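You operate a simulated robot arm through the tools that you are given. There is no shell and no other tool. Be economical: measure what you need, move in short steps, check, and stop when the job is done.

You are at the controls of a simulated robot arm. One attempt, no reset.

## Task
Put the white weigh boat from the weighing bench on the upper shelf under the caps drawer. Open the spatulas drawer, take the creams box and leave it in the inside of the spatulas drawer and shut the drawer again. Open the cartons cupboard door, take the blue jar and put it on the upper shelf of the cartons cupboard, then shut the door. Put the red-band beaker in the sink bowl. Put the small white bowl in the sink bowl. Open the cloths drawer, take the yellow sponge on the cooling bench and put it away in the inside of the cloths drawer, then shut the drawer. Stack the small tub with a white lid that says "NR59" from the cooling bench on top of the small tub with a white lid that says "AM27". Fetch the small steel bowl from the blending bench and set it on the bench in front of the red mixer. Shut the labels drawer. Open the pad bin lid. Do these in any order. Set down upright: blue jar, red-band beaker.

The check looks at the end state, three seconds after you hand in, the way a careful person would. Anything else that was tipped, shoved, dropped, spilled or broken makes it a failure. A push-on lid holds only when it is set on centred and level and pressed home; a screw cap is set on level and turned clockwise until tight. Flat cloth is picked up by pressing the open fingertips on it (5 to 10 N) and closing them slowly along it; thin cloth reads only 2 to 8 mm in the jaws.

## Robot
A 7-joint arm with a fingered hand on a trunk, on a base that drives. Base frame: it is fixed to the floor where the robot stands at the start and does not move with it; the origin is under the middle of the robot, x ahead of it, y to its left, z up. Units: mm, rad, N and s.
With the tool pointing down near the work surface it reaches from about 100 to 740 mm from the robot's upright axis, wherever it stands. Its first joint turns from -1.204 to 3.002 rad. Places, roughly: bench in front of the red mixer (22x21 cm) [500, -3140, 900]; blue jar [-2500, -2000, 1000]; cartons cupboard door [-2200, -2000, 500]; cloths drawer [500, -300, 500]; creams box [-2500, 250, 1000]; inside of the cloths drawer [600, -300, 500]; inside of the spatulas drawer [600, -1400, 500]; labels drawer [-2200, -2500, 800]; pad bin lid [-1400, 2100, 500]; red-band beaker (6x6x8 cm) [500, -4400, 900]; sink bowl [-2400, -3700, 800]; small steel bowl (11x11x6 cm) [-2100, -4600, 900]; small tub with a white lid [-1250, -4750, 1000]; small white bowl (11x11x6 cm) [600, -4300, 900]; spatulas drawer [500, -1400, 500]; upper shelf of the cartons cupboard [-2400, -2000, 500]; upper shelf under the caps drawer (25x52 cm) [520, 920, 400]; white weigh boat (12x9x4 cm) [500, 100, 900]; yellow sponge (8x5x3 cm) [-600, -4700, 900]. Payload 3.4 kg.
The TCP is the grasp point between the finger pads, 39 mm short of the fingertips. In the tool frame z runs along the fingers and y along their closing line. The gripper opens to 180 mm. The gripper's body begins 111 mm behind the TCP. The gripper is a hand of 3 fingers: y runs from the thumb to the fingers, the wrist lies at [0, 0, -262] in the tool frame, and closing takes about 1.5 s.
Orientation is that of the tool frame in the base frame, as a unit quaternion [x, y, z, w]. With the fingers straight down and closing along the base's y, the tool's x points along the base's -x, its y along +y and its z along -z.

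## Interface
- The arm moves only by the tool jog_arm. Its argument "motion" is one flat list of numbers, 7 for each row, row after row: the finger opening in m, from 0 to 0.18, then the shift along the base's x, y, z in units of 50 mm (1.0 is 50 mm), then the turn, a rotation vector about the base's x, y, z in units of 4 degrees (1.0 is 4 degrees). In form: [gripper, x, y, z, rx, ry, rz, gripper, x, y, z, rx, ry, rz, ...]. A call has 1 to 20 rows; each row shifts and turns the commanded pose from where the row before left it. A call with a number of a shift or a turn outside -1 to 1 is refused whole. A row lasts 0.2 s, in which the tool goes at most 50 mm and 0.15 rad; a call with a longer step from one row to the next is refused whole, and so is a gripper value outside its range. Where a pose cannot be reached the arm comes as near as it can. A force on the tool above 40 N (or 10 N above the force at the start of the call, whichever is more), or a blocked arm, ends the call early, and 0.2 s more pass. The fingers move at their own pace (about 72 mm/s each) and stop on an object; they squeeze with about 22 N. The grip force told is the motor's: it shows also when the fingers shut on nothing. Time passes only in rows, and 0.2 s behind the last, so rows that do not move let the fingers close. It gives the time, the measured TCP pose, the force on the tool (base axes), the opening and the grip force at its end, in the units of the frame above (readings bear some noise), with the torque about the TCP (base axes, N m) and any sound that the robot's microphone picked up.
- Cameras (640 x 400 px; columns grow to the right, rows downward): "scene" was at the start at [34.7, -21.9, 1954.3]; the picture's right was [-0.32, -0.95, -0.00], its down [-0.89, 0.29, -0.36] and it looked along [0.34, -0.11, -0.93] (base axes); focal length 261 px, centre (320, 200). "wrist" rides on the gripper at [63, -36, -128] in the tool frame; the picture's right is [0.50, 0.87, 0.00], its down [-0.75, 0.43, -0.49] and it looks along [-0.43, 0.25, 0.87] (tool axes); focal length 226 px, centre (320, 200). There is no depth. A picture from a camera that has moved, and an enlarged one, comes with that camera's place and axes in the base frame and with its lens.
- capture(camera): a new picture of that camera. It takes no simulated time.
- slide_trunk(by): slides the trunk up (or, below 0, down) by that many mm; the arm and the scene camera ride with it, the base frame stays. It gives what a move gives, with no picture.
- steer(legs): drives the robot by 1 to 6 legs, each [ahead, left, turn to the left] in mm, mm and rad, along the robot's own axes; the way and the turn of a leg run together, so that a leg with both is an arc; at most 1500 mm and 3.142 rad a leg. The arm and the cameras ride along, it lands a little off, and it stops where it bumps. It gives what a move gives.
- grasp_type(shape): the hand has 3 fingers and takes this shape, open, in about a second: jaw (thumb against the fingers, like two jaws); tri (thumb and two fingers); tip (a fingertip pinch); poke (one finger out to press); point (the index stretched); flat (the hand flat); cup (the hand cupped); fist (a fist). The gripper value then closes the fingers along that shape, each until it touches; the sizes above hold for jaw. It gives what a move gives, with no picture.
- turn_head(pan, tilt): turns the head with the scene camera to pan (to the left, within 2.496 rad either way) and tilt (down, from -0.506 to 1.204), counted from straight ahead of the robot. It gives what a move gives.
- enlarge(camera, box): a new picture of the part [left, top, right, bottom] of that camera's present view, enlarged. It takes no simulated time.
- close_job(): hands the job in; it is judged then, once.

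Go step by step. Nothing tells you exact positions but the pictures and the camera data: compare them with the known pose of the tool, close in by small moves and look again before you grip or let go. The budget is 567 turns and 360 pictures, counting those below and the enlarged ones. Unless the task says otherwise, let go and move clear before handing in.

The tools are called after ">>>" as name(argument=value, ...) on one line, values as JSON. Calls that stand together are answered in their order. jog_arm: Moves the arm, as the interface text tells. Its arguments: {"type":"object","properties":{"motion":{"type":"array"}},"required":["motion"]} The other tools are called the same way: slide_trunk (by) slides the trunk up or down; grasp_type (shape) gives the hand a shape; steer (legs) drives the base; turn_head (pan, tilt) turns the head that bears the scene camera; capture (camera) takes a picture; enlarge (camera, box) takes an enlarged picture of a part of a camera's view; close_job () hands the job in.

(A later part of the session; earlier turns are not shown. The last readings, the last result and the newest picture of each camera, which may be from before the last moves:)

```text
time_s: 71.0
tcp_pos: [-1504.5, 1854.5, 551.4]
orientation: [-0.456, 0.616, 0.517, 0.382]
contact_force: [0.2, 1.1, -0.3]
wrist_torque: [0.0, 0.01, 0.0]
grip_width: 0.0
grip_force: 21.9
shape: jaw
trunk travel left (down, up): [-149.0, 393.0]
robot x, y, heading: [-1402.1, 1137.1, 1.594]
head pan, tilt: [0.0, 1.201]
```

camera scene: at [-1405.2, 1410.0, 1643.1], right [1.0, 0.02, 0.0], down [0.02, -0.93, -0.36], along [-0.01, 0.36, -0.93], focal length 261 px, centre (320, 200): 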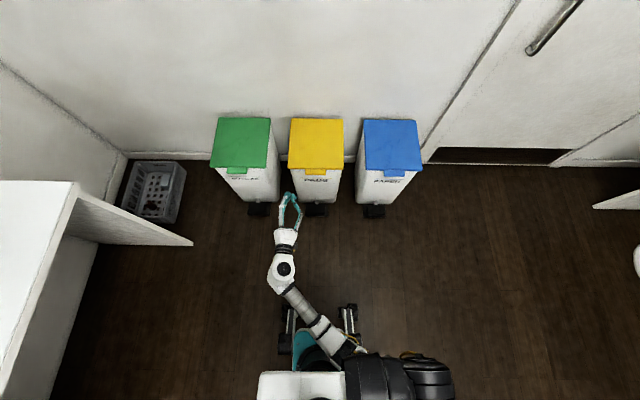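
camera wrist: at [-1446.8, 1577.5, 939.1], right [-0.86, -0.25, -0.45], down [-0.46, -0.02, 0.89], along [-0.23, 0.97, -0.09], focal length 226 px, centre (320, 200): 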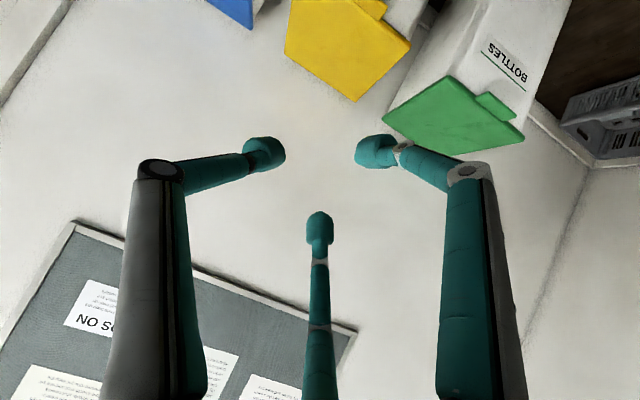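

>>> jog_arm(motion=[0.0, 0.35, 0, -0.4, 0, 0, 0, 0.0, 0.35, 0, -0.4, 0, 0, 0, 0.0, 0.35, 0, -0.4, 0, 0, 0, 0.0, 0.35, 0, -0.4, 0, 0, 0])

>>> capture(camera="wrist")

>>> capture(camera="scene")

```text
time_s: 72.0
tcp_pos: [-1434.9, 1855.7, 471.7]
orientation: [-0.456, 0.616, 0.517, 0.382]
contact_force: [0.6, -0.1, -0.3]
wrist_torque: [0.01, 0.02, 0.03]
grip_width: 0.0
grip_force: 21.9
shape: jaw
trunk travel left (down, up): [-149.0, 393.0]
robot x, y, heading: [-1402.1, 1139.3, 1.592]
head pan, tilt: [0.0, 1.201]
```

```text
327 pictures are left
camera wrist: at [-1418.8, 1717.8, 425.3], right [-0.97, -0.04, -0.22], down [-0.19, -0.34, 0.92], along [-0.11, 0.94, 0.32], focal length 226 px, centre (320, 200)
```

wrist: 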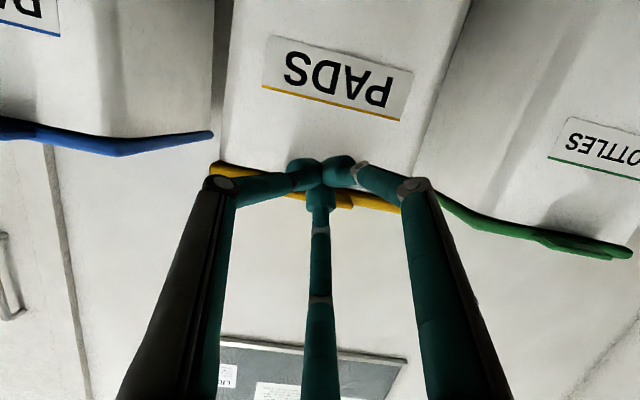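

```text
326 pictures are left
camera scene: at [-1402.5, 1412.6, 1638.6], right [1.0, 0.02, 0.0], down [0.02, -0.93, -0.36], along [-0.01, 0.36, -0.93], focal length 261 px, centre (320, 200)
```

scene: 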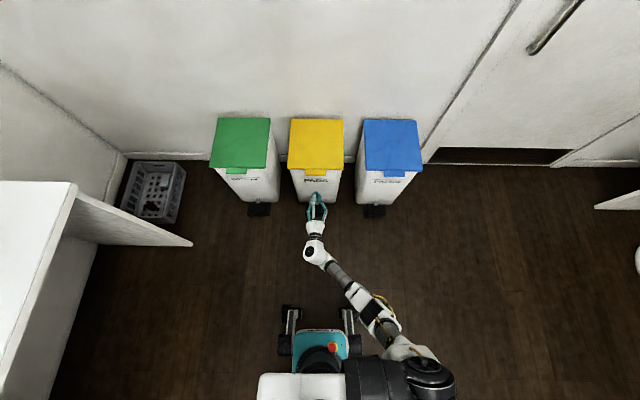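

The fingertips sit just below the tab. I'll drive 88 mm forward under it.

>>> steer(legs=[[88, 0, 0]])

>>> jog_arm(motion=[0.0, 0, 0, 0.2, 0, 0, 0, 0.0, 0, 0, 0.2, 0, 0, 0, 0.0, 0, 0, 0.2, 0, 0, 0])

>>> capture(camera="wrist")

```text
time_s: 73.1
tcp_pos: [-1437.5, 1944.5, 470.9]
orientation: [-0.456, 0.616, 0.516, 0.382]
contact_force: [-1.0, 0.2, -0.5]
wrist_torque: [-0.01, 0.01, 0.02]
grip_width: 0.2
grip_force: 21.7
shape: jaw
trunk travel left (down, up): [-149.0, 393.0]
robot x, y, heading: [-1404.1, 1227.4, 1.588]
head pan, tilt: [0.0, 1.201]
```

```text
time_s: 73.9
tcp_pos: [-1439.0, 1943.5, 503.2]
orientation: [-0.456, 0.615, 0.517, 0.383]
contact_force: [0.1, -0.3, -0.3]
wrist_torque: [0.0, -0.03, -0.03]
grip_width: 0.0
grip_force: 21.8
shape: jaw
trunk travel left (down, up): [-149.0, 393.0]
robot x, y, heading: [-1407.8, 1228.2, 1.591]
head pan, tilt: [0.0, 1.201]
```

```text
325 pictures are left
camera wrist: at [-1421.3, 1805.6, 456.7], right [-0.97, -0.04, -0.22], down [-0.2, -0.34, 0.92], along [-0.11, 0.94, 0.32], focal length 226 px, centre (320, 200)
```

wrist: 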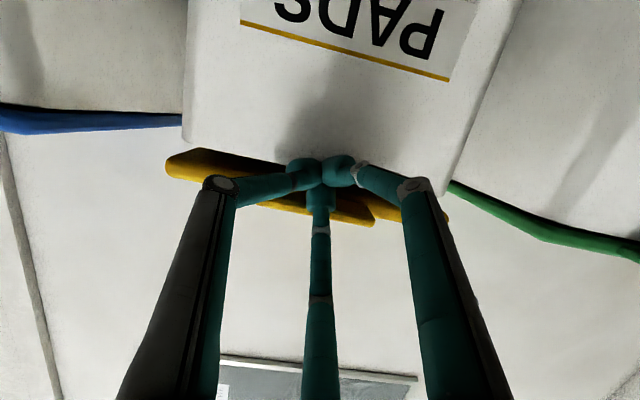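

>>> jog_arm(motion=[0.0, 0, 0.1, 0.4, 0, 0, 0, 0.0, 0, 0.1, 0.4, 0, 0, 0, 0.0, 0, 0.1, 0.4, 0, 0, 0, 0.0, 0, 0.1, 0.4, 0, 0, 0])

>>> capture(camera="scene")

```text
time_s: 74.9
tcp_pos: [-1438.6, 1963.8, 583.9]
orientation: [-0.456, 0.615, 0.516, 0.384]
contact_force: [-0.4, -0.8, -0.2]
wrist_torque: [0.04, 0.01, 0.0]
grip_width: 0.0
grip_force: 21.4
shape: jaw
trunk travel left (down, up): [-149.0, 393.0]
robot x, y, heading: [-1405.5, 1225.6, 1.597]
head pan, tilt: [0.0, 1.201]
```

```text
324 pictures are left
camera scene: at [-1405.4, 1501.5, 1638.7], right [1.0, 0.02, 0.0], down [0.02, -0.93, -0.36], along [-0.01, 0.36, -0.93], focal length 261 px, centre (320, 200)
```

scene: 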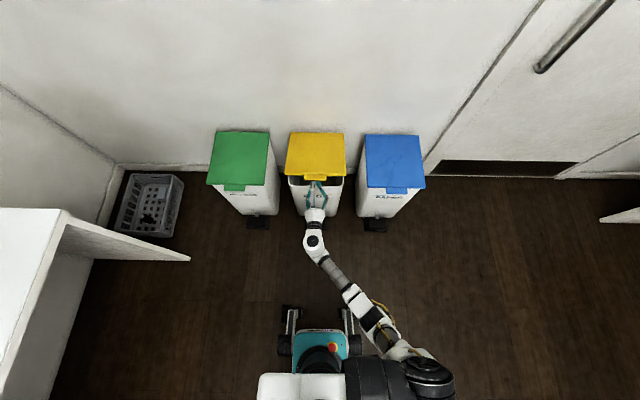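

The lid is lifting. I'll keep alternating forward drive and lift along the arc.

>>> steer(legs=[[30, 0, 0]])

>>> jog_arm(motion=[0.0, 0, 0, 0.45, 0, 0, 0, 0.0, 0, 0, 0.45, 0, 0, 0, 0.0, 0, 0, 0.45, 0, 0, 0, 0.0, 0, 0, 0.4, 0, 0, 0])

>>> steer(legs=[[50, 0, 0]])

>>> jog_arm(motion=[0.0, 0, 0, 0.4, 0, 0, 0, 0.0, 0, 0, 0.4, 0, 0, 0, 0.0, 0, 0, 0.3, 0, 0, 0])

>>> capture(camera="scene")

```text
time_s: 75.7
tcp_pos: [-1438.6, 1993.6, 582.8]
orientation: [-0.456, 0.615, 0.517, 0.382]
contact_force: [0.0, -0.6, -0.7]
wrist_torque: [0.0, -0.01, 0.02]
grip_width: 0.0
grip_force: 21.8
shape: jaw
trunk travel left (down, up): [-149.0, 393.0]
robot x, y, heading: [-1406.1, 1257.8, 1.596]
head pan, tilt: [0.0, 1.201]
```

```text
time_s: 76.7
tcp_pos: [-1441.0, 1991.2, 671.1]
orientation: [-0.456, 0.614, 0.517, 0.384]
contact_force: [-0.3, -0.6, -0.6]
wrist_torque: [-0.03, 0.01, 0.03]
grip_width: 0.0
grip_force: 22.5
shape: jaw
trunk travel left (down, up): [-149.0, 393.0]
robot x, y, heading: [-1407.6, 1257.5, 1.589]
head pan, tilt: [0.0, 1.201]
```

```text
time_s: 77.6
tcp_pos: [-1440.6, 2041.7, 672.0]
orientation: [-0.456, 0.615, 0.517, 0.385]
contact_force: [-1.2, -0.1, -1.3]
wrist_torque: [0.0, -0.01, -0.02]
grip_width: 0.0
grip_force: 21.4
shape: jaw
trunk travel left (down, up): [-149.0, 393.0]
robot x, y, heading: [-1408.1, 1307.3, 1.592]
head pan, tilt: [0.0, 1.201]
```

```text
time_s: 78.4
tcp_pos: [-1441.6, 2040.5, 729.6]
orientation: [-0.455, 0.613, 0.518, 0.385]
contact_force: [-0.1, -0.3, -0.3]
wrist_torque: [-0.02, 0.0, -0.02]
grip_width: 0.2
grip_force: 22.3
shape: jaw
trunk travel left (down, up): [-149.0, 393.0]
robot x, y, heading: [-1404.7, 1306.7, 1.593]
head pan, tilt: [0.0, 1.201]
```

```text
323 pictures are left
camera scene: at [-1407.6, 1581.0, 1638.7], right [1.0, 0.02, 0.0], down [0.02, -0.93, -0.36], along [-0.01, 0.36, -0.93], focal length 261 px, centre (320, 200)
```

scene: 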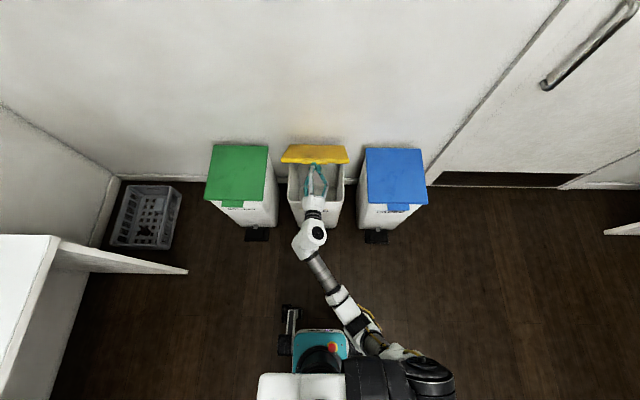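

>>> steer(legs=[[70, 0, 0]])

>>> jog_arm(motion=[0.0, 0, 0, 0.4, 0, 0, 0, 0.0, 0, 0, 0.4, 0, 0, 0])

>>> steer(legs=[[110, 0, 0]])

>>> capture(camera="scene")

```text
time_s: 79.4
tcp_pos: [-1443.3, 2110.2, 729.3]
orientation: [-0.455, 0.614, 0.517, 0.384]
contact_force: [-0.9, -0.3, -0.7]
wrist_torque: [0.0, 0.01, -0.01]
grip_width: 0.0
grip_force: 21.7
shape: jaw
trunk travel left (down, up): [-149.0, 393.0]
robot x, y, heading: [-1406.0, 1375.5, 1.591]
head pan, tilt: [0.0, 1.201]
```

```text
time_s: 80.0
tcp_pos: [-1444.9, 2107.9, 771.2]
orientation: [-0.456, 0.612, 0.519, 0.385]
contact_force: [-0.7, 0.3, 0.1]
wrist_torque: [-0.01, 0.0, 0.01]
grip_width: 0.0
grip_force: 21.9
shape: jaw
trunk travel left (down, up): [-149.0, 393.0]
robot x, y, heading: [-1409.7, 1376.4, 1.598]
head pan, tilt: [0.0, 1.201]
```

```text
time_s: 81.2
tcp_pos: [-1445.6, 2215.2, 769.9]
orientation: [-0.455, 0.613, 0.518, 0.386]
contact_force: [-0.9, 0.4, -0.5]
wrist_torque: [0.02, 0.02, -0.01]
grip_width: 0.1
grip_force: 22.1
shape: jaw
trunk travel left (down, up): [-149.0, 393.0]
robot x, y, heading: [-1413.5, 1479.6, 1.592]
head pan, tilt: [0.0, 1.201]
```

```text
322 pictures are left
camera scene: at [-1411.6, 1758.2, 1638.5], right [1.0, 0.02, 0.0], down [0.02, -0.93, -0.36], along [-0.01, 0.36, -0.93], focal length 261 px, centre (320, 200)
```

scene: 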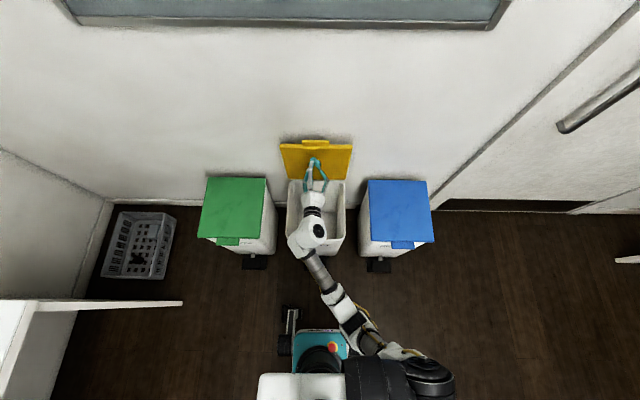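

>>> steer(legs=[[50, 0, 0]])

>>> jog_arm(motion=[0.0, 0, 0.1, 0, 0, 0, 0, 0.0, 0, 0.1, 0, 0, 0, 0, 0.0, 0, 0.1, 0, 0, 0, 0, 0.0, 0, 0.1, 0, 0, 0, 0, 0.0, 0, 0.1, 0, 0, 0, 0])

>>> capture(camera="scene")

```text
time_s: 82.1
tcp_pos: [-1447.5, 2262.5, 772.3]
orientation: [-0.455, 0.611, 0.52, 0.386]
contact_force: [-0.1, -1.6, -0.2]
wrist_torque: [-0.01, 0.01, 0.03]
grip_width: 0.2
grip_force: 21.6
shape: jaw
trunk travel left (down, up): [-149.0, 393.0]
robot x, y, heading: [-1413.1, 1531.4, 1.593]
head pan, tilt: [0.0, 1.201]
```

```text
time_s: 83.3
tcp_pos: [-1447.6, 2279.0, 773.6]
orientation: [-0.454, 0.611, 0.52, 0.387]
contact_force: [3.1, -13.7, 1.2]
wrist_torque: [0.03, -0.04, -0.18]
grip_width: 0.2
grip_force: 22.2
shape: jaw
trunk travel left (down, up): [-149.0, 393.0]
robot x, y, heading: [-1411.6, 1528.9, 1.593]
head pan, tilt: [0.0, 1.201]
stopped in row 5: the force on the tool passed its limit at 47 N (the readings are from after the stop); the commanded pose is now the measured one
```

```text
321 pictures are left
camera scene: at [-1411.1, 1802.9, 1639.4], right [1.0, 0.02, 0.0], down [0.02, -0.93, -0.36], along [-0.01, 0.36, -0.93], focal length 261 px, centre (320, 200)
```

scene: 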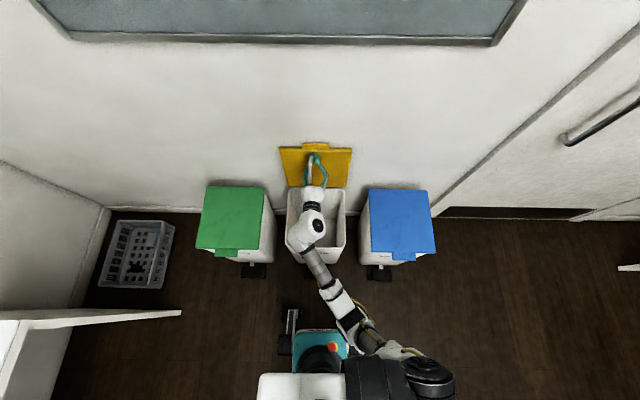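

The lid hit its stop past vertical. I'll back off and check that it stays open.

>>> steer(legs=[[-600, 0, 0]])

>>> turn_head(pan=0.0, tilt=0.9)

>>> capture(camera="scene")

```text
time_s: 86.7
tcp_pos: [-1437.8, 1699.8, 773.5]
orientation: [-0.456, 0.611, 0.52, 0.386]
contact_force: [-0.3, -0.2, 0.6]
wrist_torque: [0.01, -0.01, -0.01]
grip_width: 0.0
grip_force: 21.6
shape: jaw
trunk travel left (down, up): [-149.0, 393.0]
robot x, y, heading: [-1397.3, 947.8, 1.6]
head pan, tilt: [0.0, 1.201]
```

```text
time_s: 87.5
tcp_pos: [-1437.7, 1697.2, 775.6]
orientation: [-0.455, 0.61, 0.521, 0.387]
contact_force: [-1.1, 1.0, 0.2]
wrist_torque: [0.03, -0.02, 0.0]
grip_width: 0.2
grip_force: 22.3
shape: jaw
trunk travel left (down, up): [-149.0, 393.0]
robot x, y, heading: [-1397.8, 947.6, 1.593]
head pan, tilt: [0.0, 0.901]
```

```text
320 pictures are left
camera scene: at [-1400.8, 1243.9, 1658.4], right [1.0, 0.02, 0.0], down [0.02, -0.79, -0.62], along [-0.02, 0.62, -0.79], focal length 261 px, centre (320, 200)
```

scene: 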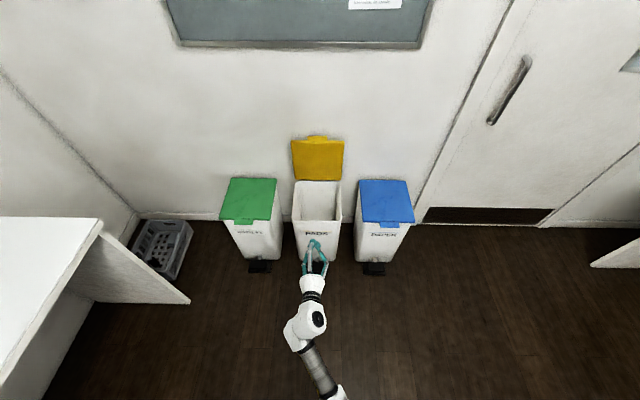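

The lid stays open. Next is the creams box: raise the trunk, turn to face -x and go look.

>>> slide_trunk(by=301)

>>> steer(legs=[[-250, 0, 0], [0, 0, 1.549], [200, 450, 0]])

>>> turn_head(pan=0.0, tilt=0.7)

>>> capture(camera="scene")

```text
time_s: 90.5
tcp_pos: [-1438.3, 1697.3, 1075.7]
orientation: [-0.455, 0.61, 0.52, 0.387]
contact_force: [0.3, 0.1, -0.1]
wrist_torque: [-0.03, 0.01, -0.03]
grip_width: 0.2
grip_force: 22.0
shape: jaw
trunk travel left (down, up): [-450.0, 92.0]
robot x, y, heading: [-1395.3, 953.2, 1.598]
head pan, tilt: [0.0, 0.901]
```

```text
time_s: 98.6
tcp_pos: [-2340.9, 237.0, 1075.5]
orientation: [0.751, -0.12, -0.643, 0.09]
contact_force: [0.1, 0.7, 0.0]
wrist_torque: [-0.03, 0.01, 0.11]
grip_width: 0.0
grip_force: 21.5
shape: jaw
trunk travel left (down, up): [-450.0, 92.0]
robot x, y, heading: [-1594.6, 251.4, -3.137]
head pan, tilt: [0.0, 0.901]
```

```text
time_s: 99.3
tcp_pos: [-2338.9, 233.9, 1076.0]
orientation: [0.751, -0.119, -0.643, 0.088]
contact_force: [-0.4, 0.9, 0.9]
wrist_torque: [0.01, 0.04, 0.04]
grip_width: 0.0
grip_force: 21.8
shape: jaw
trunk travel left (down, up): [-450.0, 92.0]
robot x, y, heading: [-1596.9, 252.4, -3.142]
head pan, tilt: [0.0, 0.7]
```

```text
319 pictures are left
camera scene: at [-1653.5, 261.9, 1990.6], right [0.0, 1.0, -0.01], down [0.65, 0.0, -0.76], along [-0.76, 0.0, -0.65], focal length 261 px, centre (320, 200)
```

scene: 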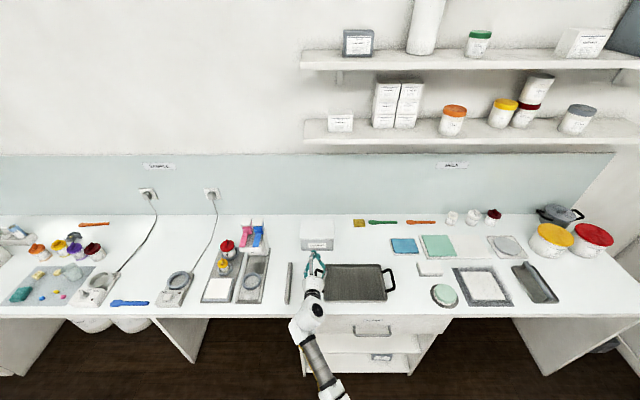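

>>> enlarge(camera="scene", box=[200, 205, 420, 325])

>>> capture(camera="wrist")

```text
2.91 times, centred on (310, 265) of scene
camera zoom: at [-1653.5, 261.9, 1990.6], right [0.0, 1.0, -0.01], down [0.65, 0.0, -0.76], along [-0.76, 0.0, -0.65], focal length 760 px, centre (349, 11)
```

zoom: 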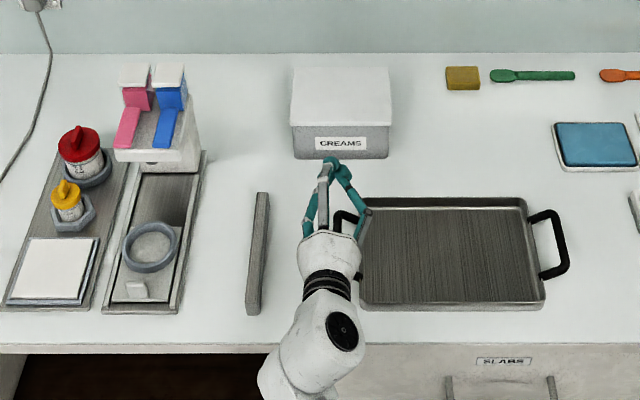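

```text
317 pictures are left
camera wrist: at [-2201.0, 247.9, 1028.0], right [0.02, -0.97, -0.23], down [0.35, -0.21, 0.91], along [-0.94, -0.09, 0.34], focal length 226 px, centre (320, 200)
```

wrist: 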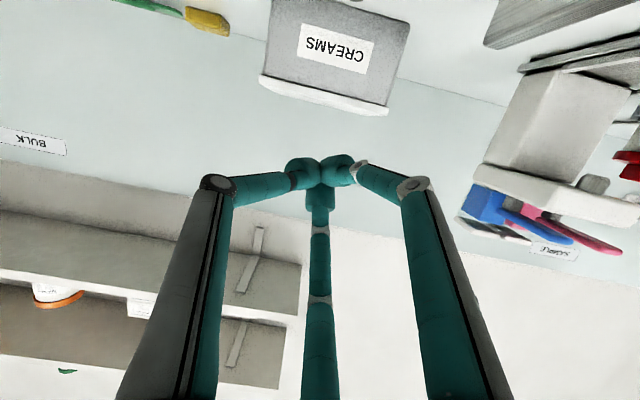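

The CREAMS box (white lid) is around x −2650…−2521, y 168…332, z 900–1000. I'll retract and turn the hand to point down.

>>> jog_arm(motion=[0.0, 0.3, 0, 0.4, 0, 0, 0, 0.0, 0.3, 0, 0.4, 0, 0, 0, 0.0, 0.3, 0, 0.4, 0, -1, 0, 0.0, 0.3, 0, 0.4, 0, -1, 0, 0.0, 0.3, 0, 0.4, 0, -1, 0, 0.0, 0.3, 0, 0.4, 0, -1, 0, 0.0, 0.2, 0, 0.2, 0, -1, 0, 0.0, 0.2, 0, 0.2, 0, -1, 0, 0.0, 0.2, 0, 0.2, 0, -1, 0, 0.0, 0.2, 0, 0.2, 0, -1, 0, 0.0, 0.2, 0, 0, 0, -1, 0, 0.0, 0.2, 0, 0, 0, -1, 0, 0.0, 0.2, 0, 0, 0, -1, 0, 0.0, 0.2, 0, 0, 0, -1, 0, 0.0, 0.2, 0, 0, 0, -1, 0, 0.0, 0.2, 0, 0, 0, -1, 0, 0.0, 0.2, 0, 0, 0, -1, 0, 0.0, 0.2, 0, 0, 0, -1, 0, 0.0, 0.2, 0, 0, 0, -1, 0, 0.0, 0.2, 0, 0, 0, -1, 0])

```text
time_s: 103.5
tcp_pos: [-2275.6, 210.7, 1095.0]
orientation: [0.986, -0.146, -0.079, 0.002]
contact_force: [0.4, 0.2, -0.5]
wrist_torque: [0.0, 0.02, -0.04]
grip_width: 0.0
grip_force: 21.8
shape: jaw
out of reach, approached as far as the arm can: row 12, 13, 14, 15, 16, 17, 18, 19, 20
trunk travel left (down, up): [-450.0, 92.0]
robot x, y, heading: [-1589.8, 249.6, -3.138]
head pan, tilt: [0.0, 0.7]
```

>>> jog_arm(motion=[0.0, 0.2, 0, 0.0, 0, -0.5, 0, 0.0, 0.2, 0, 0.0, 0, 0, 0, 0.0, 0, 0, 0, 0, 0, 0, 0.0, 0, 0, 0, 0, 0, 0])

>>> turn_head(pan=0.0, tilt=1.15)

>>> capture(camera="scene")

```text
time_s: 104.5
tcp_pos: [-2271.3, 206.4, 1086.0]
orientation: [0.987, -0.146, -0.061, -0.001]
contact_force: [-0.5, 0.0, -0.2]
wrist_torque: [0.03, -0.02, 0.0]
grip_width: 0.0
grip_force: 22.1
shape: jaw
out of reach, approached as far as the arm can: row 1, 2
trunk travel left (down, up): [-450.0, 92.0]
robot x, y, heading: [-1590.3, 251.5, -3.138]
head pan, tilt: [0.0, 0.7]
```

```text
time_s: 105.4
tcp_pos: [-2273.8, 207.3, 1084.4]
orientation: [0.987, -0.145, -0.062, -0.001]
contact_force: [-0.1, -0.8, 0.4]
wrist_torque: [0.02, -0.03, 0.01]
grip_width: 0.0
grip_force: 22.0
shape: jaw
trunk travel left (down, up): [-450.0, 92.0]
robot x, y, heading: [-1592.9, 254.9, -3.14]
head pan, tilt: [0.0, 1.15]
```

```text
316 pictures are left
camera scene: at [-1630.1, 251.8, 1957.7], right [0.0, 1.0, 0.0], down [0.91, 0.0, -0.41], along [-0.41, 0.0, -0.91], focal length 261 px, centre (320, 200)
```

scene: 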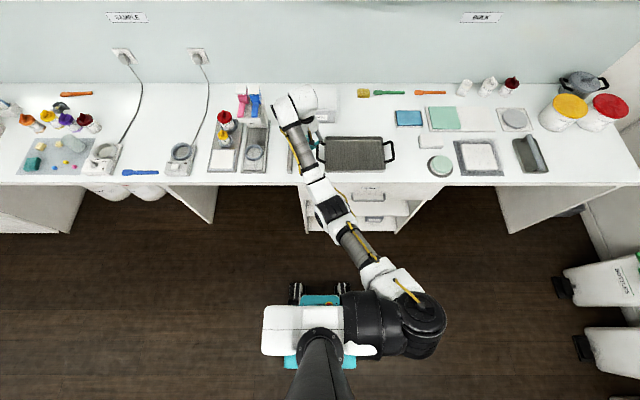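

>>> jog_arm(motion=[0.0, 0, -0.5, -0.5, 0, 0, 0, 0.0, 0, -0.5, -0.5, 0, 0, 0, 0.0, 0, -0.5, -0.5, 0, 0, 0, 0.0, 0, 0, 0, 0, 0, 0])

```text
time_s: 106.4
tcp_pos: [-2271.5, 133.4, 1009.7]
orientation: [0.988, -0.144, -0.063, -0.002]
contact_force: [-0.3, 0.6, 0.2]
wrist_torque: [0.0, 0.02, -0.01]
grip_width: 0.1
grip_force: 22.2
shape: jaw
trunk travel left (down, up): [-450.0, 92.0]
robot x, y, heading: [-1592.9, 250.6, -3.14]
head pan, tilt: [0.0, 1.15]
```

>>> jog_arm(motion=[0.0, 0.5, 0, 0, 0, 0, 0, 0.0, 0.5, 0, 0, 0, 0, 0, 0.0, 0.5, 0, 0.2, 0, 0, 0, 0.0, 0.5, 0, 0.4, 0, 0, 0, 0.0, 0.5, 0, 0.4, 0, 0, 0, 0.0, 0.5, 0, 0.4, 0, 0, 0])

```text
time_s: 107.8
tcp_pos: [-2197.3, 111.9, 1039.2]
orientation: [0.986, -0.148, -0.079, 0.018]
contact_force: [0.6, 0.7, -0.6]
wrist_torque: [-0.03, 0.03, -0.02]
grip_width: 0.1
grip_force: 22.5
shape: jaw
out of reach, approached as far as the arm can: row 3, 4, 5, 6
trunk travel left (down, up): [-450.0, 92.0]
robot x, y, heading: [-1588.9, 250.5, -3.137]
head pan, tilt: [0.0, 1.15]
```

>>> jog_arm(motion=[0.0, 0, 0, 0, 0, 0, 1, 0.0, 0, 0, 0, 0, 0, 1, 0.0, 0, 0, 0, 0, 0, 1, 0.0, 0, 0, 0, 0, 0, 1, 0.0, 0, 0, 0, 0, 0, 1, 0.0, 0.5, 0, 0, 0, 0, 1, 0.0, 0.5, 0, 0, 0, 0, 1])

```text
time_s: 109.4
tcp_pos: [-2149.3, 111.4, 1039.7]
orientation: [0.993, 0.098, -0.06, 0.014]
contact_force: [-0.3, 0.3, 0.4]
wrist_torque: [-0.02, 0.0, -0.01]
grip_width: 0.2
grip_force: 21.9
shape: jaw
trunk travel left (down, up): [-450.0, 92.0]
robot x, y, heading: [-1592.9, 253.4, -3.139]
head pan, tilt: [0.0, 1.15]
```

>>> jog_arm(motion=[0.18, 0.1, 0, 0.1, 0, 0, 0.985, 0.18, 0.1, 0, 0.1, 0, 0, 0.985, 0.18, 0.1, 0, 0.1, 0, 0, 0.985, 0.18, 0.1, 0, 0.1, 0, 0, 0.985, 0.18, 0.1, 0, 0.1, 0, 0, 0.985, 0.18, 0.1, 0, 0.1, 0, 0, 0.985, 0.18, 0.1, 0, 0.1, 0, 0, 0.985, 0.18, 0.1, 0, 0.1, 0, 0, 0.985, 0.18, 0.1, 0, 0.1, 0, 0, 0.985, 0.18, 0.1, 0, 0.1, 0, 0, 0.985, 0.18, 0, 0, 0, 0, 0, 0.985, 0.18, 0, 0, 0, 0, 0, 0.985, 0.18, 0, 0, 0, 0, 0, 0.985, 0.18, 0, 0, 0, 0, 0, 0.985, 0.18, 0, 0, 0, 0, 0, 0.985, 0.18, 0, 0, 0, 0, 0, 0.985, 0.18, 0, 0, 0, 0, 0, 0.985, 0.18, 0, 0, 0, 0, 0, 0.985, 0.18, 0, 0, 0, 0, 0, 0.985, 0.18, 0, 0, 0, 0, 0, 0.985])

```text
time_s: 113.6
tcp_pos: [-2099.0, 109.3, 1091.3]
orientation: [0.704, 0.707, -0.039, 0.05]
contact_force: [-0.1, 0.6, -0.1]
wrist_torque: [-0.01, 0.03, -0.01]
grip_width: 179.8
grip_force: 0.0
shape: jaw
trunk travel left (down, up): [-450.0, 92.0]
robot x, y, heading: [-1589.5, 251.5, -3.137]
head pan, tilt: [0.0, 1.15]
```

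>>> jog_arm(motion=[0.18, 0, 0.3, 0.3, 0.6, 0.08, 0, 0.18, 0, 0.3, 0.3, 0.6, 0.08, 0, 0.18, 0, 0.3, 0.3, 0.6, 0.08, 0, 0.18, 0, 0.3, 0.3, 0, 0, 0])

>>> steer(legs=[[0, -60, 0], [300, 0, 0]])

>>> capture(camera="wrist")

```text
time_s: 114.6
tcp_pos: [-2099.5, 170.0, 1149.5]
orientation: [0.707, 0.707, 0.001, -0.001]
contact_force: [-0.2, 0.4, -0.6]
wrist_torque: [-0.03, 0.01, 0.03]
grip_width: 179.8
grip_force: 0.0
shape: jaw
trunk travel left (down, up): [-450.0, 92.0]
robot x, y, heading: [-1589.9, 251.9, -3.144]
head pan, tilt: [0.0, 1.15]
```

```text
time_s: 117.2
tcp_pos: [-2400.1, 210.5, 1147.5]
orientation: [0.705, 0.709, 0.005, -0.005]
contact_force: [1.0, -0.4, 0.6]
wrist_torque: [0.01, 0.04, 0.02]
grip_width: 180.0
grip_force: 0.0
shape: jaw
trunk travel left (down, up): [-450.0, 92.0]
robot x, y, heading: [-1895.4, 304.8, -3.134]
head pan, tilt: [0.0, 1.15]
```

```text
315 pictures are left
camera wrist: at [-2436.8, 271.4, 1276.9], right [0.86, 0.5, 0.01], down [0.44, -0.76, 0.48], along [0.25, -0.41, -0.88], focal length 226 px, centre (320, 200)
```

wrist: 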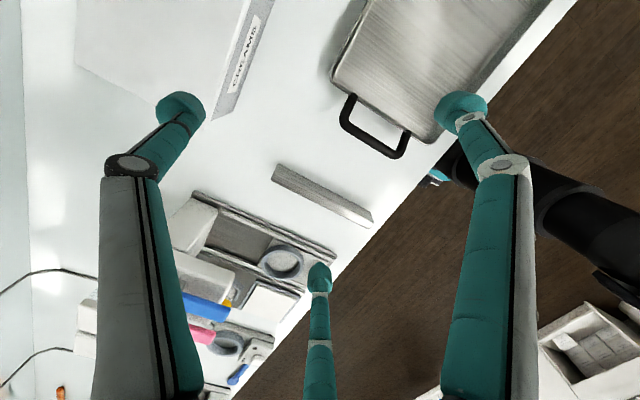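

>>> jog_arm(motion=[0.18, -0.6, 0.2, 0, 0, 0, 0, 0.18, -0.6, 0.2, 0, 0, 0, 0, 0.18, -0.6, 0.2, 0, 0, 0, 0, 0.18, -0.6, 0.1, 0, 0, 0, 0, 0.18, -0.6, 0, 0, 0, 0, 0, 0.18, -0.6, 0, 0, 0, 0, 0])

>>> capture(camera="wrist")

>>> capture(camera="scene")

```text
time_s: 118.8
tcp_pos: [-2575.9, 268.6, 1150.5]
orientation: [0.708, 0.707, 0.0, -0.004]
contact_force: [-0.3, 0.3, 0.1]
wrist_torque: [-0.02, -0.05, -0.01]
grip_width: 179.7
grip_force: 0.1
shape: jaw
trunk travel left (down, up): [-450.0, 92.0]
robot x, y, heading: [-1894.8, 317.9, -3.137]
head pan, tilt: [0.0, 1.15]
stopped in row 6: the arm was blocked; the commanded pose is now the measured one
```

```text
314 pictures are left
camera wrist: at [-2610.5, 332.1, 1279.9], right [0.87, 0.5, 0.0], down [0.44, -0.76, 0.49], along [0.24, -0.42, -0.87], focal length 226 px, centre (320, 200)
```

wrist: 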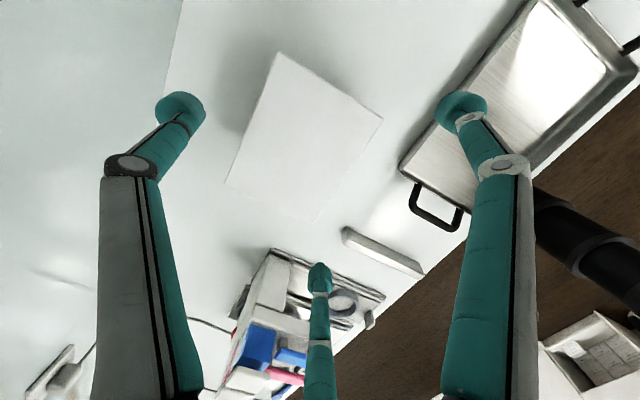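

```text
313 pictures are left
camera scene: at [-1933.6, 354.7, 1957.1], right [0.0, 1.0, -0.02], down [0.91, 0.0, -0.41], along [-0.41, -0.02, -0.91], focal length 261 px, centre (320, 200)
```

scene: 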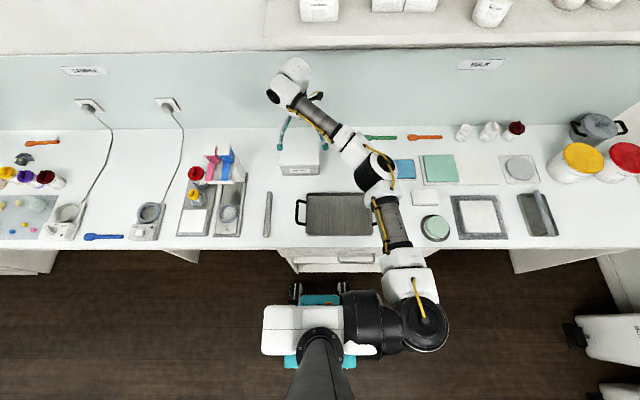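

The box spans x −2659…−2521, y 160…329. The wrist seems to have run into something (perhaps the shelf edge or a limit), so I'll go slightly lower first.

>>> jog_arm(motion=[0.18, 0.4, 0, -0.2, 0, 0, 0, 0.18, 0, -0.2, -0.5, 0, 0, 0, 0.18, 0, -0.2, -0.5, 0, 0, 0, 0.18, -0.3, 0, -0.5, 0, 0, 0, 0.18, -0.3, 0, 0, 0, 0, 0])

>>> capture(camera="wrist")

```text
time_s: 120.0
tcp_pos: [-2584.2, 212.6, 1064.1]
orientation: [0.707, 0.707, 0.009, -0.014]
contact_force: [0.1, -0.6, 0.3]
wrist_torque: [0.04, 0.04, -0.01]
grip_width: 179.9
grip_force: 0.1
shape: jaw
trunk travel left (down, up): [-450.0, 92.0]
robot x, y, heading: [-1895.5, 309.8, -3.136]
head pan, tilt: [0.0, 1.15]
```

```text
312 pictures are left
camera wrist: at [-2620.1, 272.0, 1194.6], right [0.87, 0.5, 0.01], down [0.44, -0.77, 0.47], along [0.24, -0.4, -0.89], focal length 226 px, centre (320, 200)
```

wrist: 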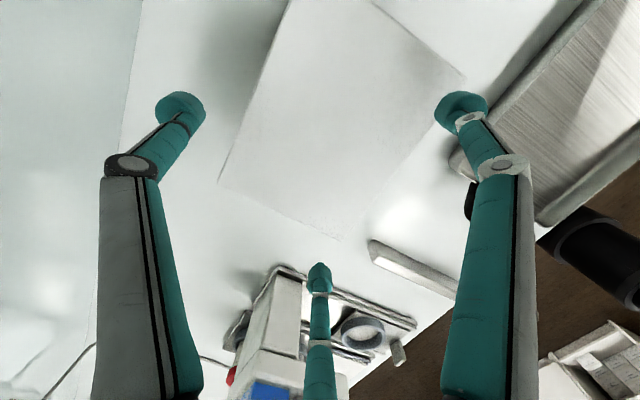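

>>> jog_arm(motion=[0.18, -0.12, 0.6, 0, -0.47, 0, 0, 0.18, 0, 0, -0.5, 0, 0, 0, 0.18, 0, 0, -0.5, 0, 0, 0, 0.18, 0, 0, -0.5, 0, 0, 0, 0.18, 0, 0, -0.5, 0, 0, 0, 0.18, 0, 0, 0, 0, 0, 0])

>>> capture(camera="wrist")

```text
time_s: 120.8
tcp_pos: [-2592.5, 245.1, 1044.8]
orientation: [0.707, 0.707, -0.009, -0.011]
contact_force: [-1.0, 5.2, 17.6]
wrist_torque: [-1.16, -0.9, 0.22]
grip_width: 179.4
grip_force: 0.0
shape: jaw
trunk travel left (down, up): [-450.0, 92.0]
robot x, y, heading: [-1895.9, 309.6, -3.137]
head pan, tilt: [0.0, 1.15]
stopped in row 3: the force on the tool passed its limit at 57 N (the readings are from after the stop); the commanded pose is now the measured one
```

```text
311 pictures are left
camera wrist: at [-2625.4, 309.1, 1174.4], right [0.87, 0.5, -0.02], down [0.45, -0.76, 0.48], along [0.22, -0.43, -0.88], focal length 226 px, centre (320, 200)
```

wrist: 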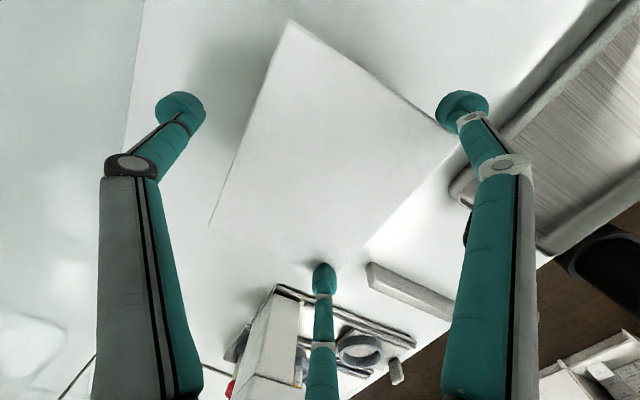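

Contact: one finger hit the lid corner. The hand is really three radial fingers (thumb at −y, two at ±60°), so I'll rotate the hand −90° so the two fingers straddle the 138 mm side and the thumb meets the short face.

>>> jog_arm(motion=[0.18, 0, 0, 0.5, 0, 0, 0, 0.18, 0, 0, 0.5, 0, 0, 0, 0.18, 0, 0, 0, 0, 0, -1, 0.18, 0, 0, 0, 0, 0, -1, 0.18, 0, 0, 0, 0, 0, -1, 0.18, 0, 0, 0, 0, 0, -1, 0.18, 0, 0, 0, 0, 0, -1, 0.18, 0, 0, 0, 0, 0, -1, 0.18, 0, 0, 0, 0, 0, -1, 0.18, 0, 0, 0, 0, 0, -1, 0.18, 0, 0, 0, 0, 0, -1, 0.18, 0, 0, 0, 0, 0, -1, 0.18, 0, 0, 0, 0, 0, -1, 0.18, 0, 0, 0, 0, 0, -1, 0.18, 0, 0, 0, 0, 0, -1, 0.18, 0, 0, 0, 0, 0, -1, 0.18, 0, 0, 0, 0, 0, -1, 0.18, 0, 0, 0, 0, 0, -1, 0.18, 0, 0, 0, 0, 0, -1, 0.18, 0, 0, 0, 0, 0, -1])

>>> jog_arm(motion=[0.18, 0, 0, 0, 0, 0, -1, 0.18, 0, 0, 0, 0, 0, -1, 0.18, 0, 0, 0, 0, 0, -1, 0.18, 0, 0, 0, 0, 0, -1, 0.18, 0, 0, 0, 0, 0, -0.5])

>>> capture(camera="wrist")

```text
time_s: 125.0
tcp_pos: [-2595.8, 261.2, 1090.8]
orientation: [0.988, 0.154, -0.006, -0.01]
contact_force: [-0.1, 0.9, 0.5]
wrist_torque: [0.04, -0.01, 0.03]
grip_width: 180.2
grip_force: 0.1
shape: jaw
trunk travel left (down, up): [-450.0, 92.0]
robot x, y, heading: [-1892.4, 312.5, -3.135]
head pan, tilt: [0.0, 1.15]
```

```text
time_s: 126.2
tcp_pos: [-2594.2, 258.9, 1090.0]
orientation: [1.0, -0.003, -0.004, -0.012]
contact_force: [0.4, -0.8, -0.4]
wrist_torque: [-0.03, 0.01, -0.03]
grip_width: 180.1
grip_force: 0.2
shape: jaw
trunk travel left (down, up): [-450.0, 92.0]
robot x, y, heading: [-1893.3, 314.6, -3.136]
head pan, tilt: [0.0, 1.15]
```

```text
310 pictures are left
camera wrist: at [-2531.3, 293.6, 1219.2], right [0.49, -0.87, -0.02], down [-0.75, -0.44, 0.49], along [-0.43, -0.22, -0.87], focal length 226 px, centre (320, 200)
```

wrist: 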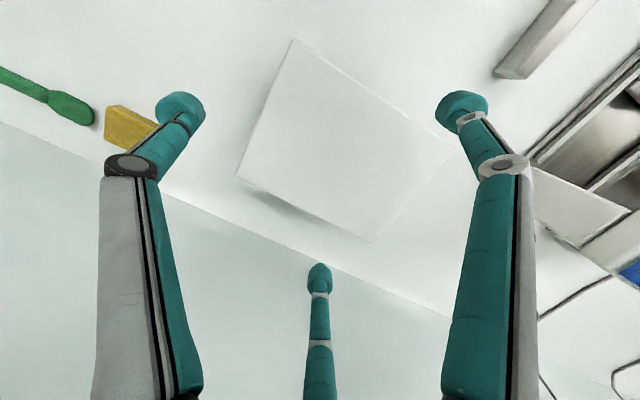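

>>> jog_arm(motion=[0.18, 0.03, -0.2, 0, -0.35, 0, 0, 0.18, 0, 0, -0.45, 0, 0, 0, 0.18, 0, 0, -0.45, 0, 0, 0, 0.18, 0, 0, -0.3, 0, 0, 0])

>>> capture(camera="wrist")

```text
time_s: 127.2
tcp_pos: [-2593.9, 250.8, 1028.5]
orientation: [1.0, -0.002, -0.004, 0.002]
contact_force: [0.2, 0.1, 0.3]
wrist_torque: [-0.01, -0.03, -0.01]
grip_width: 179.6
grip_force: 0.0
shape: jaw
trunk travel left (down, up): [-450.0, 92.0]
robot x, y, heading: [-1897.6, 315.7, -3.137]
head pan, tilt: [0.0, 1.15]
```

```text
309 pictures are left
camera wrist: at [-2529.7, 288.4, 1156.8], right [0.5, -0.87, 0.0], down [-0.75, -0.43, 0.5], along [-0.43, -0.25, -0.87], focal length 226 px, centre (320, 200)
```

wrist: 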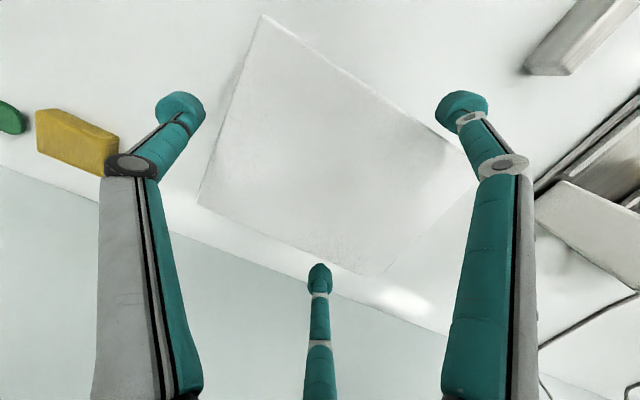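

>>> jog_arm(motion=[0.18, 0, 0, -0.4, 0, 0, 0, 0.18, 0, 0, -0.4, 0, 0, 0, 0.18, 0, 0, -0.4, 0, 0, 0, 0.18, 0, 0, -0.3, 0, 0, 0, 0.0, 0, 0, 0, 0, 0, 0, 0.0, 0, 0, 0, 0, 0, 0, 0.0, 0, 0, 0, 0, 0, 0, 0.0, 0, 0, 0, 0, 0, 0, 0.0, 0, 0, 0, 0, 0, 0])

>>> capture(camera="wrist")

```text
time_s: 129.2
tcp_pos: [-2592.1, 252.7, 957.4]
orientation: [1.0, -0.004, -0.007, 0.001]
contact_force: [-1.8, 5.1, 32.5]
wrist_torque: [-0.39, -0.25, 0.27]
grip_width: 130.6
grip_force: 21.7
shape: jaw
trunk travel left (down, up): [-450.0, 92.0]
robot x, y, heading: [-1892.2, 311.8, -3.139]
head pan, tilt: [0.0, 1.15]
```

```text
308 pictures are left
camera wrist: at [-2527.4, 290.1, 1086.6], right [0.5, -0.87, 0.0], down [-0.75, -0.43, 0.5], along [-0.44, -0.25, -0.86], focal length 226 px, centre (320, 200)
```

wrist: 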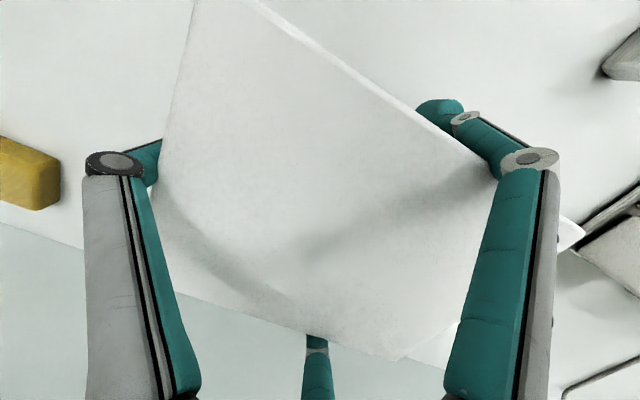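

>>> jog_arm(motion=[0.0, 0, 0, 0.1, 0, 0, 0, 0.0, 0, 0, 0.1, 0, 0, 0, 0.0, 0, 0, 0.2, 0, 0, 0, 0.0, 0, 0, 0.3, 0, 0, 0])

>>> capture(camera="wrist")

>>> enlarge(camera="scene", box=[200, 80, 420, 220])

```text
time_s: 130.2
tcp_pos: [-2593.4, 251.3, 988.8]
orientation: [1.0, -0.002, -0.003, 0.001]
contact_force: [0.5, 0.3, -5.0]
wrist_torque: [0.07, 0.03, -0.02]
grip_width: 130.8
grip_force: 22.0
shape: jaw
trunk travel left (down, up): [-450.0, 92.0]
robot x, y, heading: [-1897.3, 315.7, -3.132]
head pan, tilt: [0.0, 1.15]
```

```text
307 pictures are left
camera wrist: at [-2529.9, 288.6, 1117.2], right [0.5, -0.87, 0.0], down [-0.75, -0.43, 0.5], along [-0.43, -0.25, -0.87], focal length 226 px, centre (320, 200)
```

wrist: 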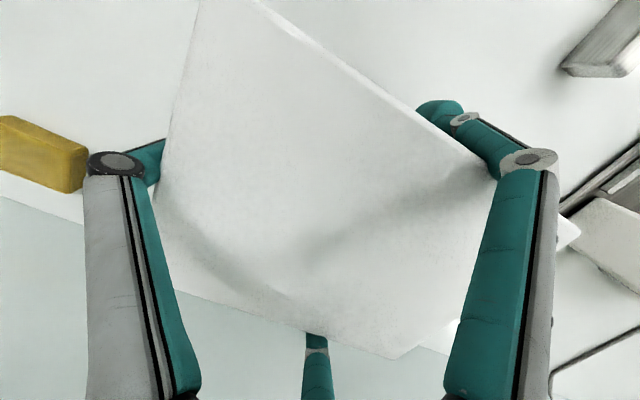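

```text
2.86 times, centred on (310, 150) of scene
camera zoom: at [-1935.3, 316.2, 1957.5], right [0.0, 1.0, 0.0], down [0.91, 0.0, -0.4], along [-0.4, 0.0, -0.91], focal length 746 px, centre (349, 343)
```

zoom: 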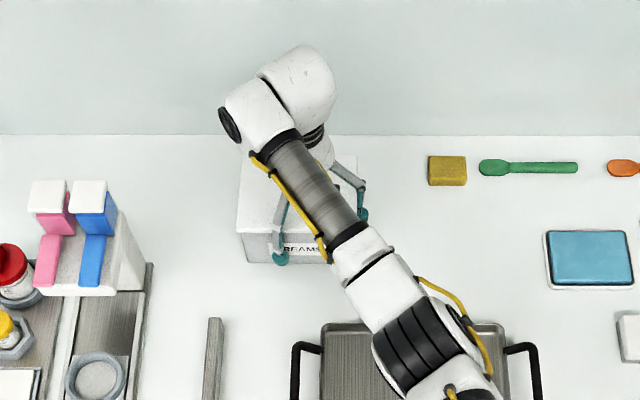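

Box lifted (about 5 N). I'll raise it a bit, back out, and carry it over to the spatulas drawer, where I'll check for a free bench spot.

>>> jog_arm(motion=[0.0, 0, 0, 0.5, 0, 0, 0, 0.0, 0, 0, 0.5, 0, 0, 0, 0.0, 0, 0, 0.4, 0, 0, 0])

>>> steer(legs=[[-700, 0, 0]])

>>> capture(camera="wrist")

```text
time_s: 130.9
tcp_pos: [-2592.3, 251.3, 1059.1]
orientation: [1.0, -0.003, -0.004, 0.002]
contact_force: [0.4, 0.3, -5.3]
wrist_torque: [0.07, 0.0, -0.03]
grip_width: 131.0
grip_force: 21.8
shape: jaw
trunk travel left (down, up): [-450.0, 92.0]
robot x, y, heading: [-1898.2, 314.7, -3.142]
head pan, tilt: [0.0, 1.15]
```

```text
time_s: 134.8
tcp_pos: [-1893.0, 258.6, 1059.1]
orientation: [1.0, -0.011, -0.003, 0.002]
contact_force: [0.7, 0.5, -4.7]
wrist_torque: [0.04, 0.04, 0.01]
grip_width: 130.8
grip_force: 22.4
shape: jaw
trunk travel left (down, up): [-450.0, 92.0]
robot x, y, heading: [-1190.8, 310.9, 3.13]
head pan, tilt: [0.0, 1.15]
```

```text
305 pictures are left
camera wrist: at [-1828.1, 296.2, 1187.2], right [0.48, -0.88, 0.0], down [-0.76, -0.42, 0.5], along [-0.44, -0.24, -0.87], focal length 226 px, centre (320, 200)
```

wrist: 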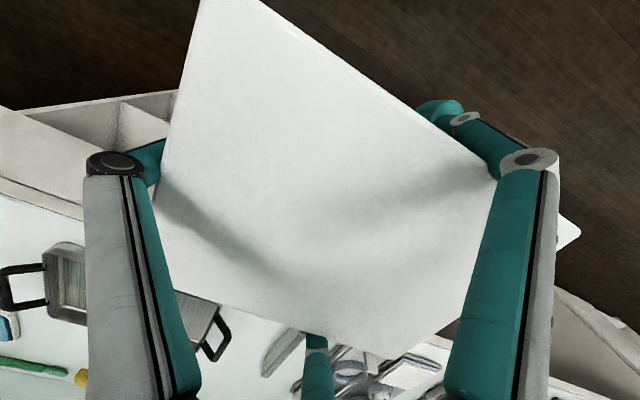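

>>> steer(legs=[[0, 0, 3.14], [0, -1000, 0], [0, -700, 0], [500, 0, 0]])

>>> turn_head(pan=0.0, tilt=0.75)

>>> capture(camera="scene")

```text
time_s: 153.3
tcp_pos: [-60.9, -1365.1, 1060.4]
orientation: [0.023, 1.0, -0.001, 0.005]
contact_force: [0.0, 0.8, -5.4]
wrist_torque: [-0.06, -0.01, 0.03]
grip_width: 130.7
grip_force: 22.3
shape: jaw
trunk travel left (down, up): [-450.0, 92.0]
robot x, y, heading: [-760.1, -1409.8, -0.04]
head pan, tilt: [0.0, 1.15]
```

```text
time_s: 154.1
tcp_pos: [-64.1, -1366.9, 1063.4]
orientation: [0.022, 1.0, -0.001, 0.007]
contact_force: [0.1, 0.4, -4.8]
wrist_torque: [-0.08, 0.0, -0.06]
grip_width: 130.4
grip_force: 21.8
shape: jaw
trunk travel left (down, up): [-450.0, 92.0]
robot x, y, heading: [-758.3, -1407.7, -0.04]
head pan, tilt: [0.0, 0.75]
```

```text
304 pictures are left
camera scene: at [-691.9, -1405.8, 1986.2], right [-0.04, -1.0, 0.0], down [-0.69, 0.02, -0.73], along [0.73, -0.03, -0.69], focal length 261 px, centre (320, 200)
```

scene: 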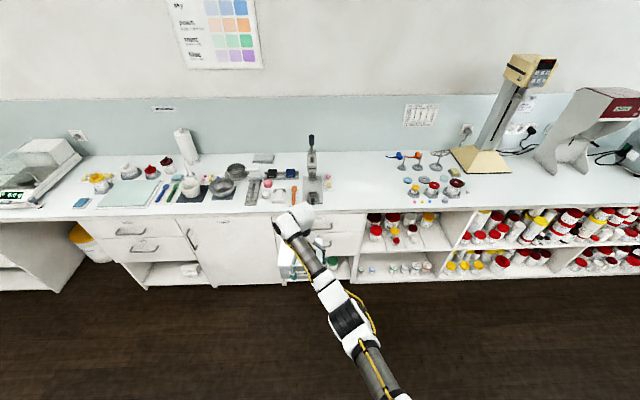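

>>> enlarge(camera="scene", box=[230, 140, 430, 290])

>>> enlarge(camera="scene", box=[70, 150, 270, 290])

```text
2.67 times, centred on (330, 215) of scene
camera zoom: at [-691.9, -1405.8, 1986.2], right [-0.04, -1.0, 0.0], down [-0.69, 0.02, -0.73], along [0.73, -0.03, -0.69], focal length 697 px, centre (293, 160)
```

zoom: 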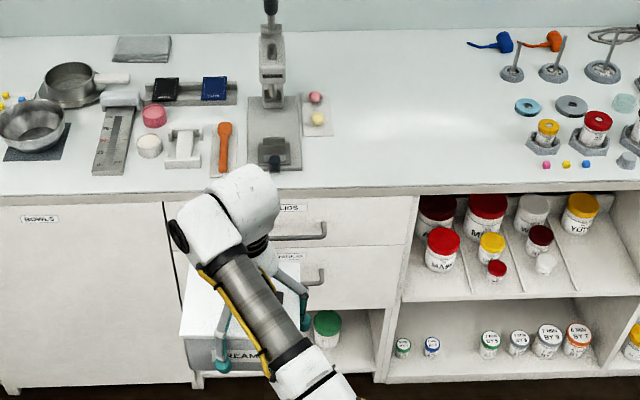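

```text
2.86 times, centred on (170, 220) of scene
camera zoom: at [-691.9, -1405.8, 1986.2], right [-0.04, -1.0, 0.0], down [-0.69, 0.02, -0.73], along [0.73, -0.03, -0.69], focal length 746 px, centre (749, 143)
```

zoom: 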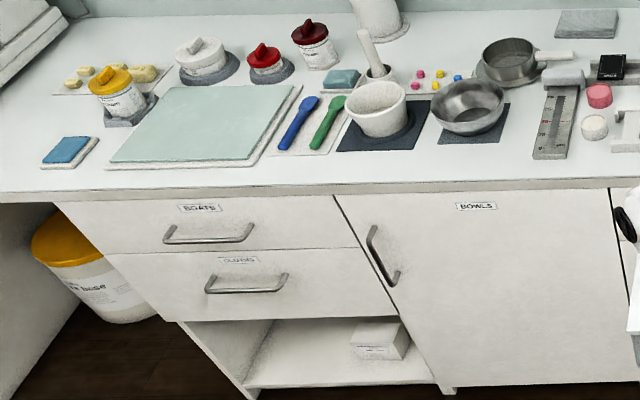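

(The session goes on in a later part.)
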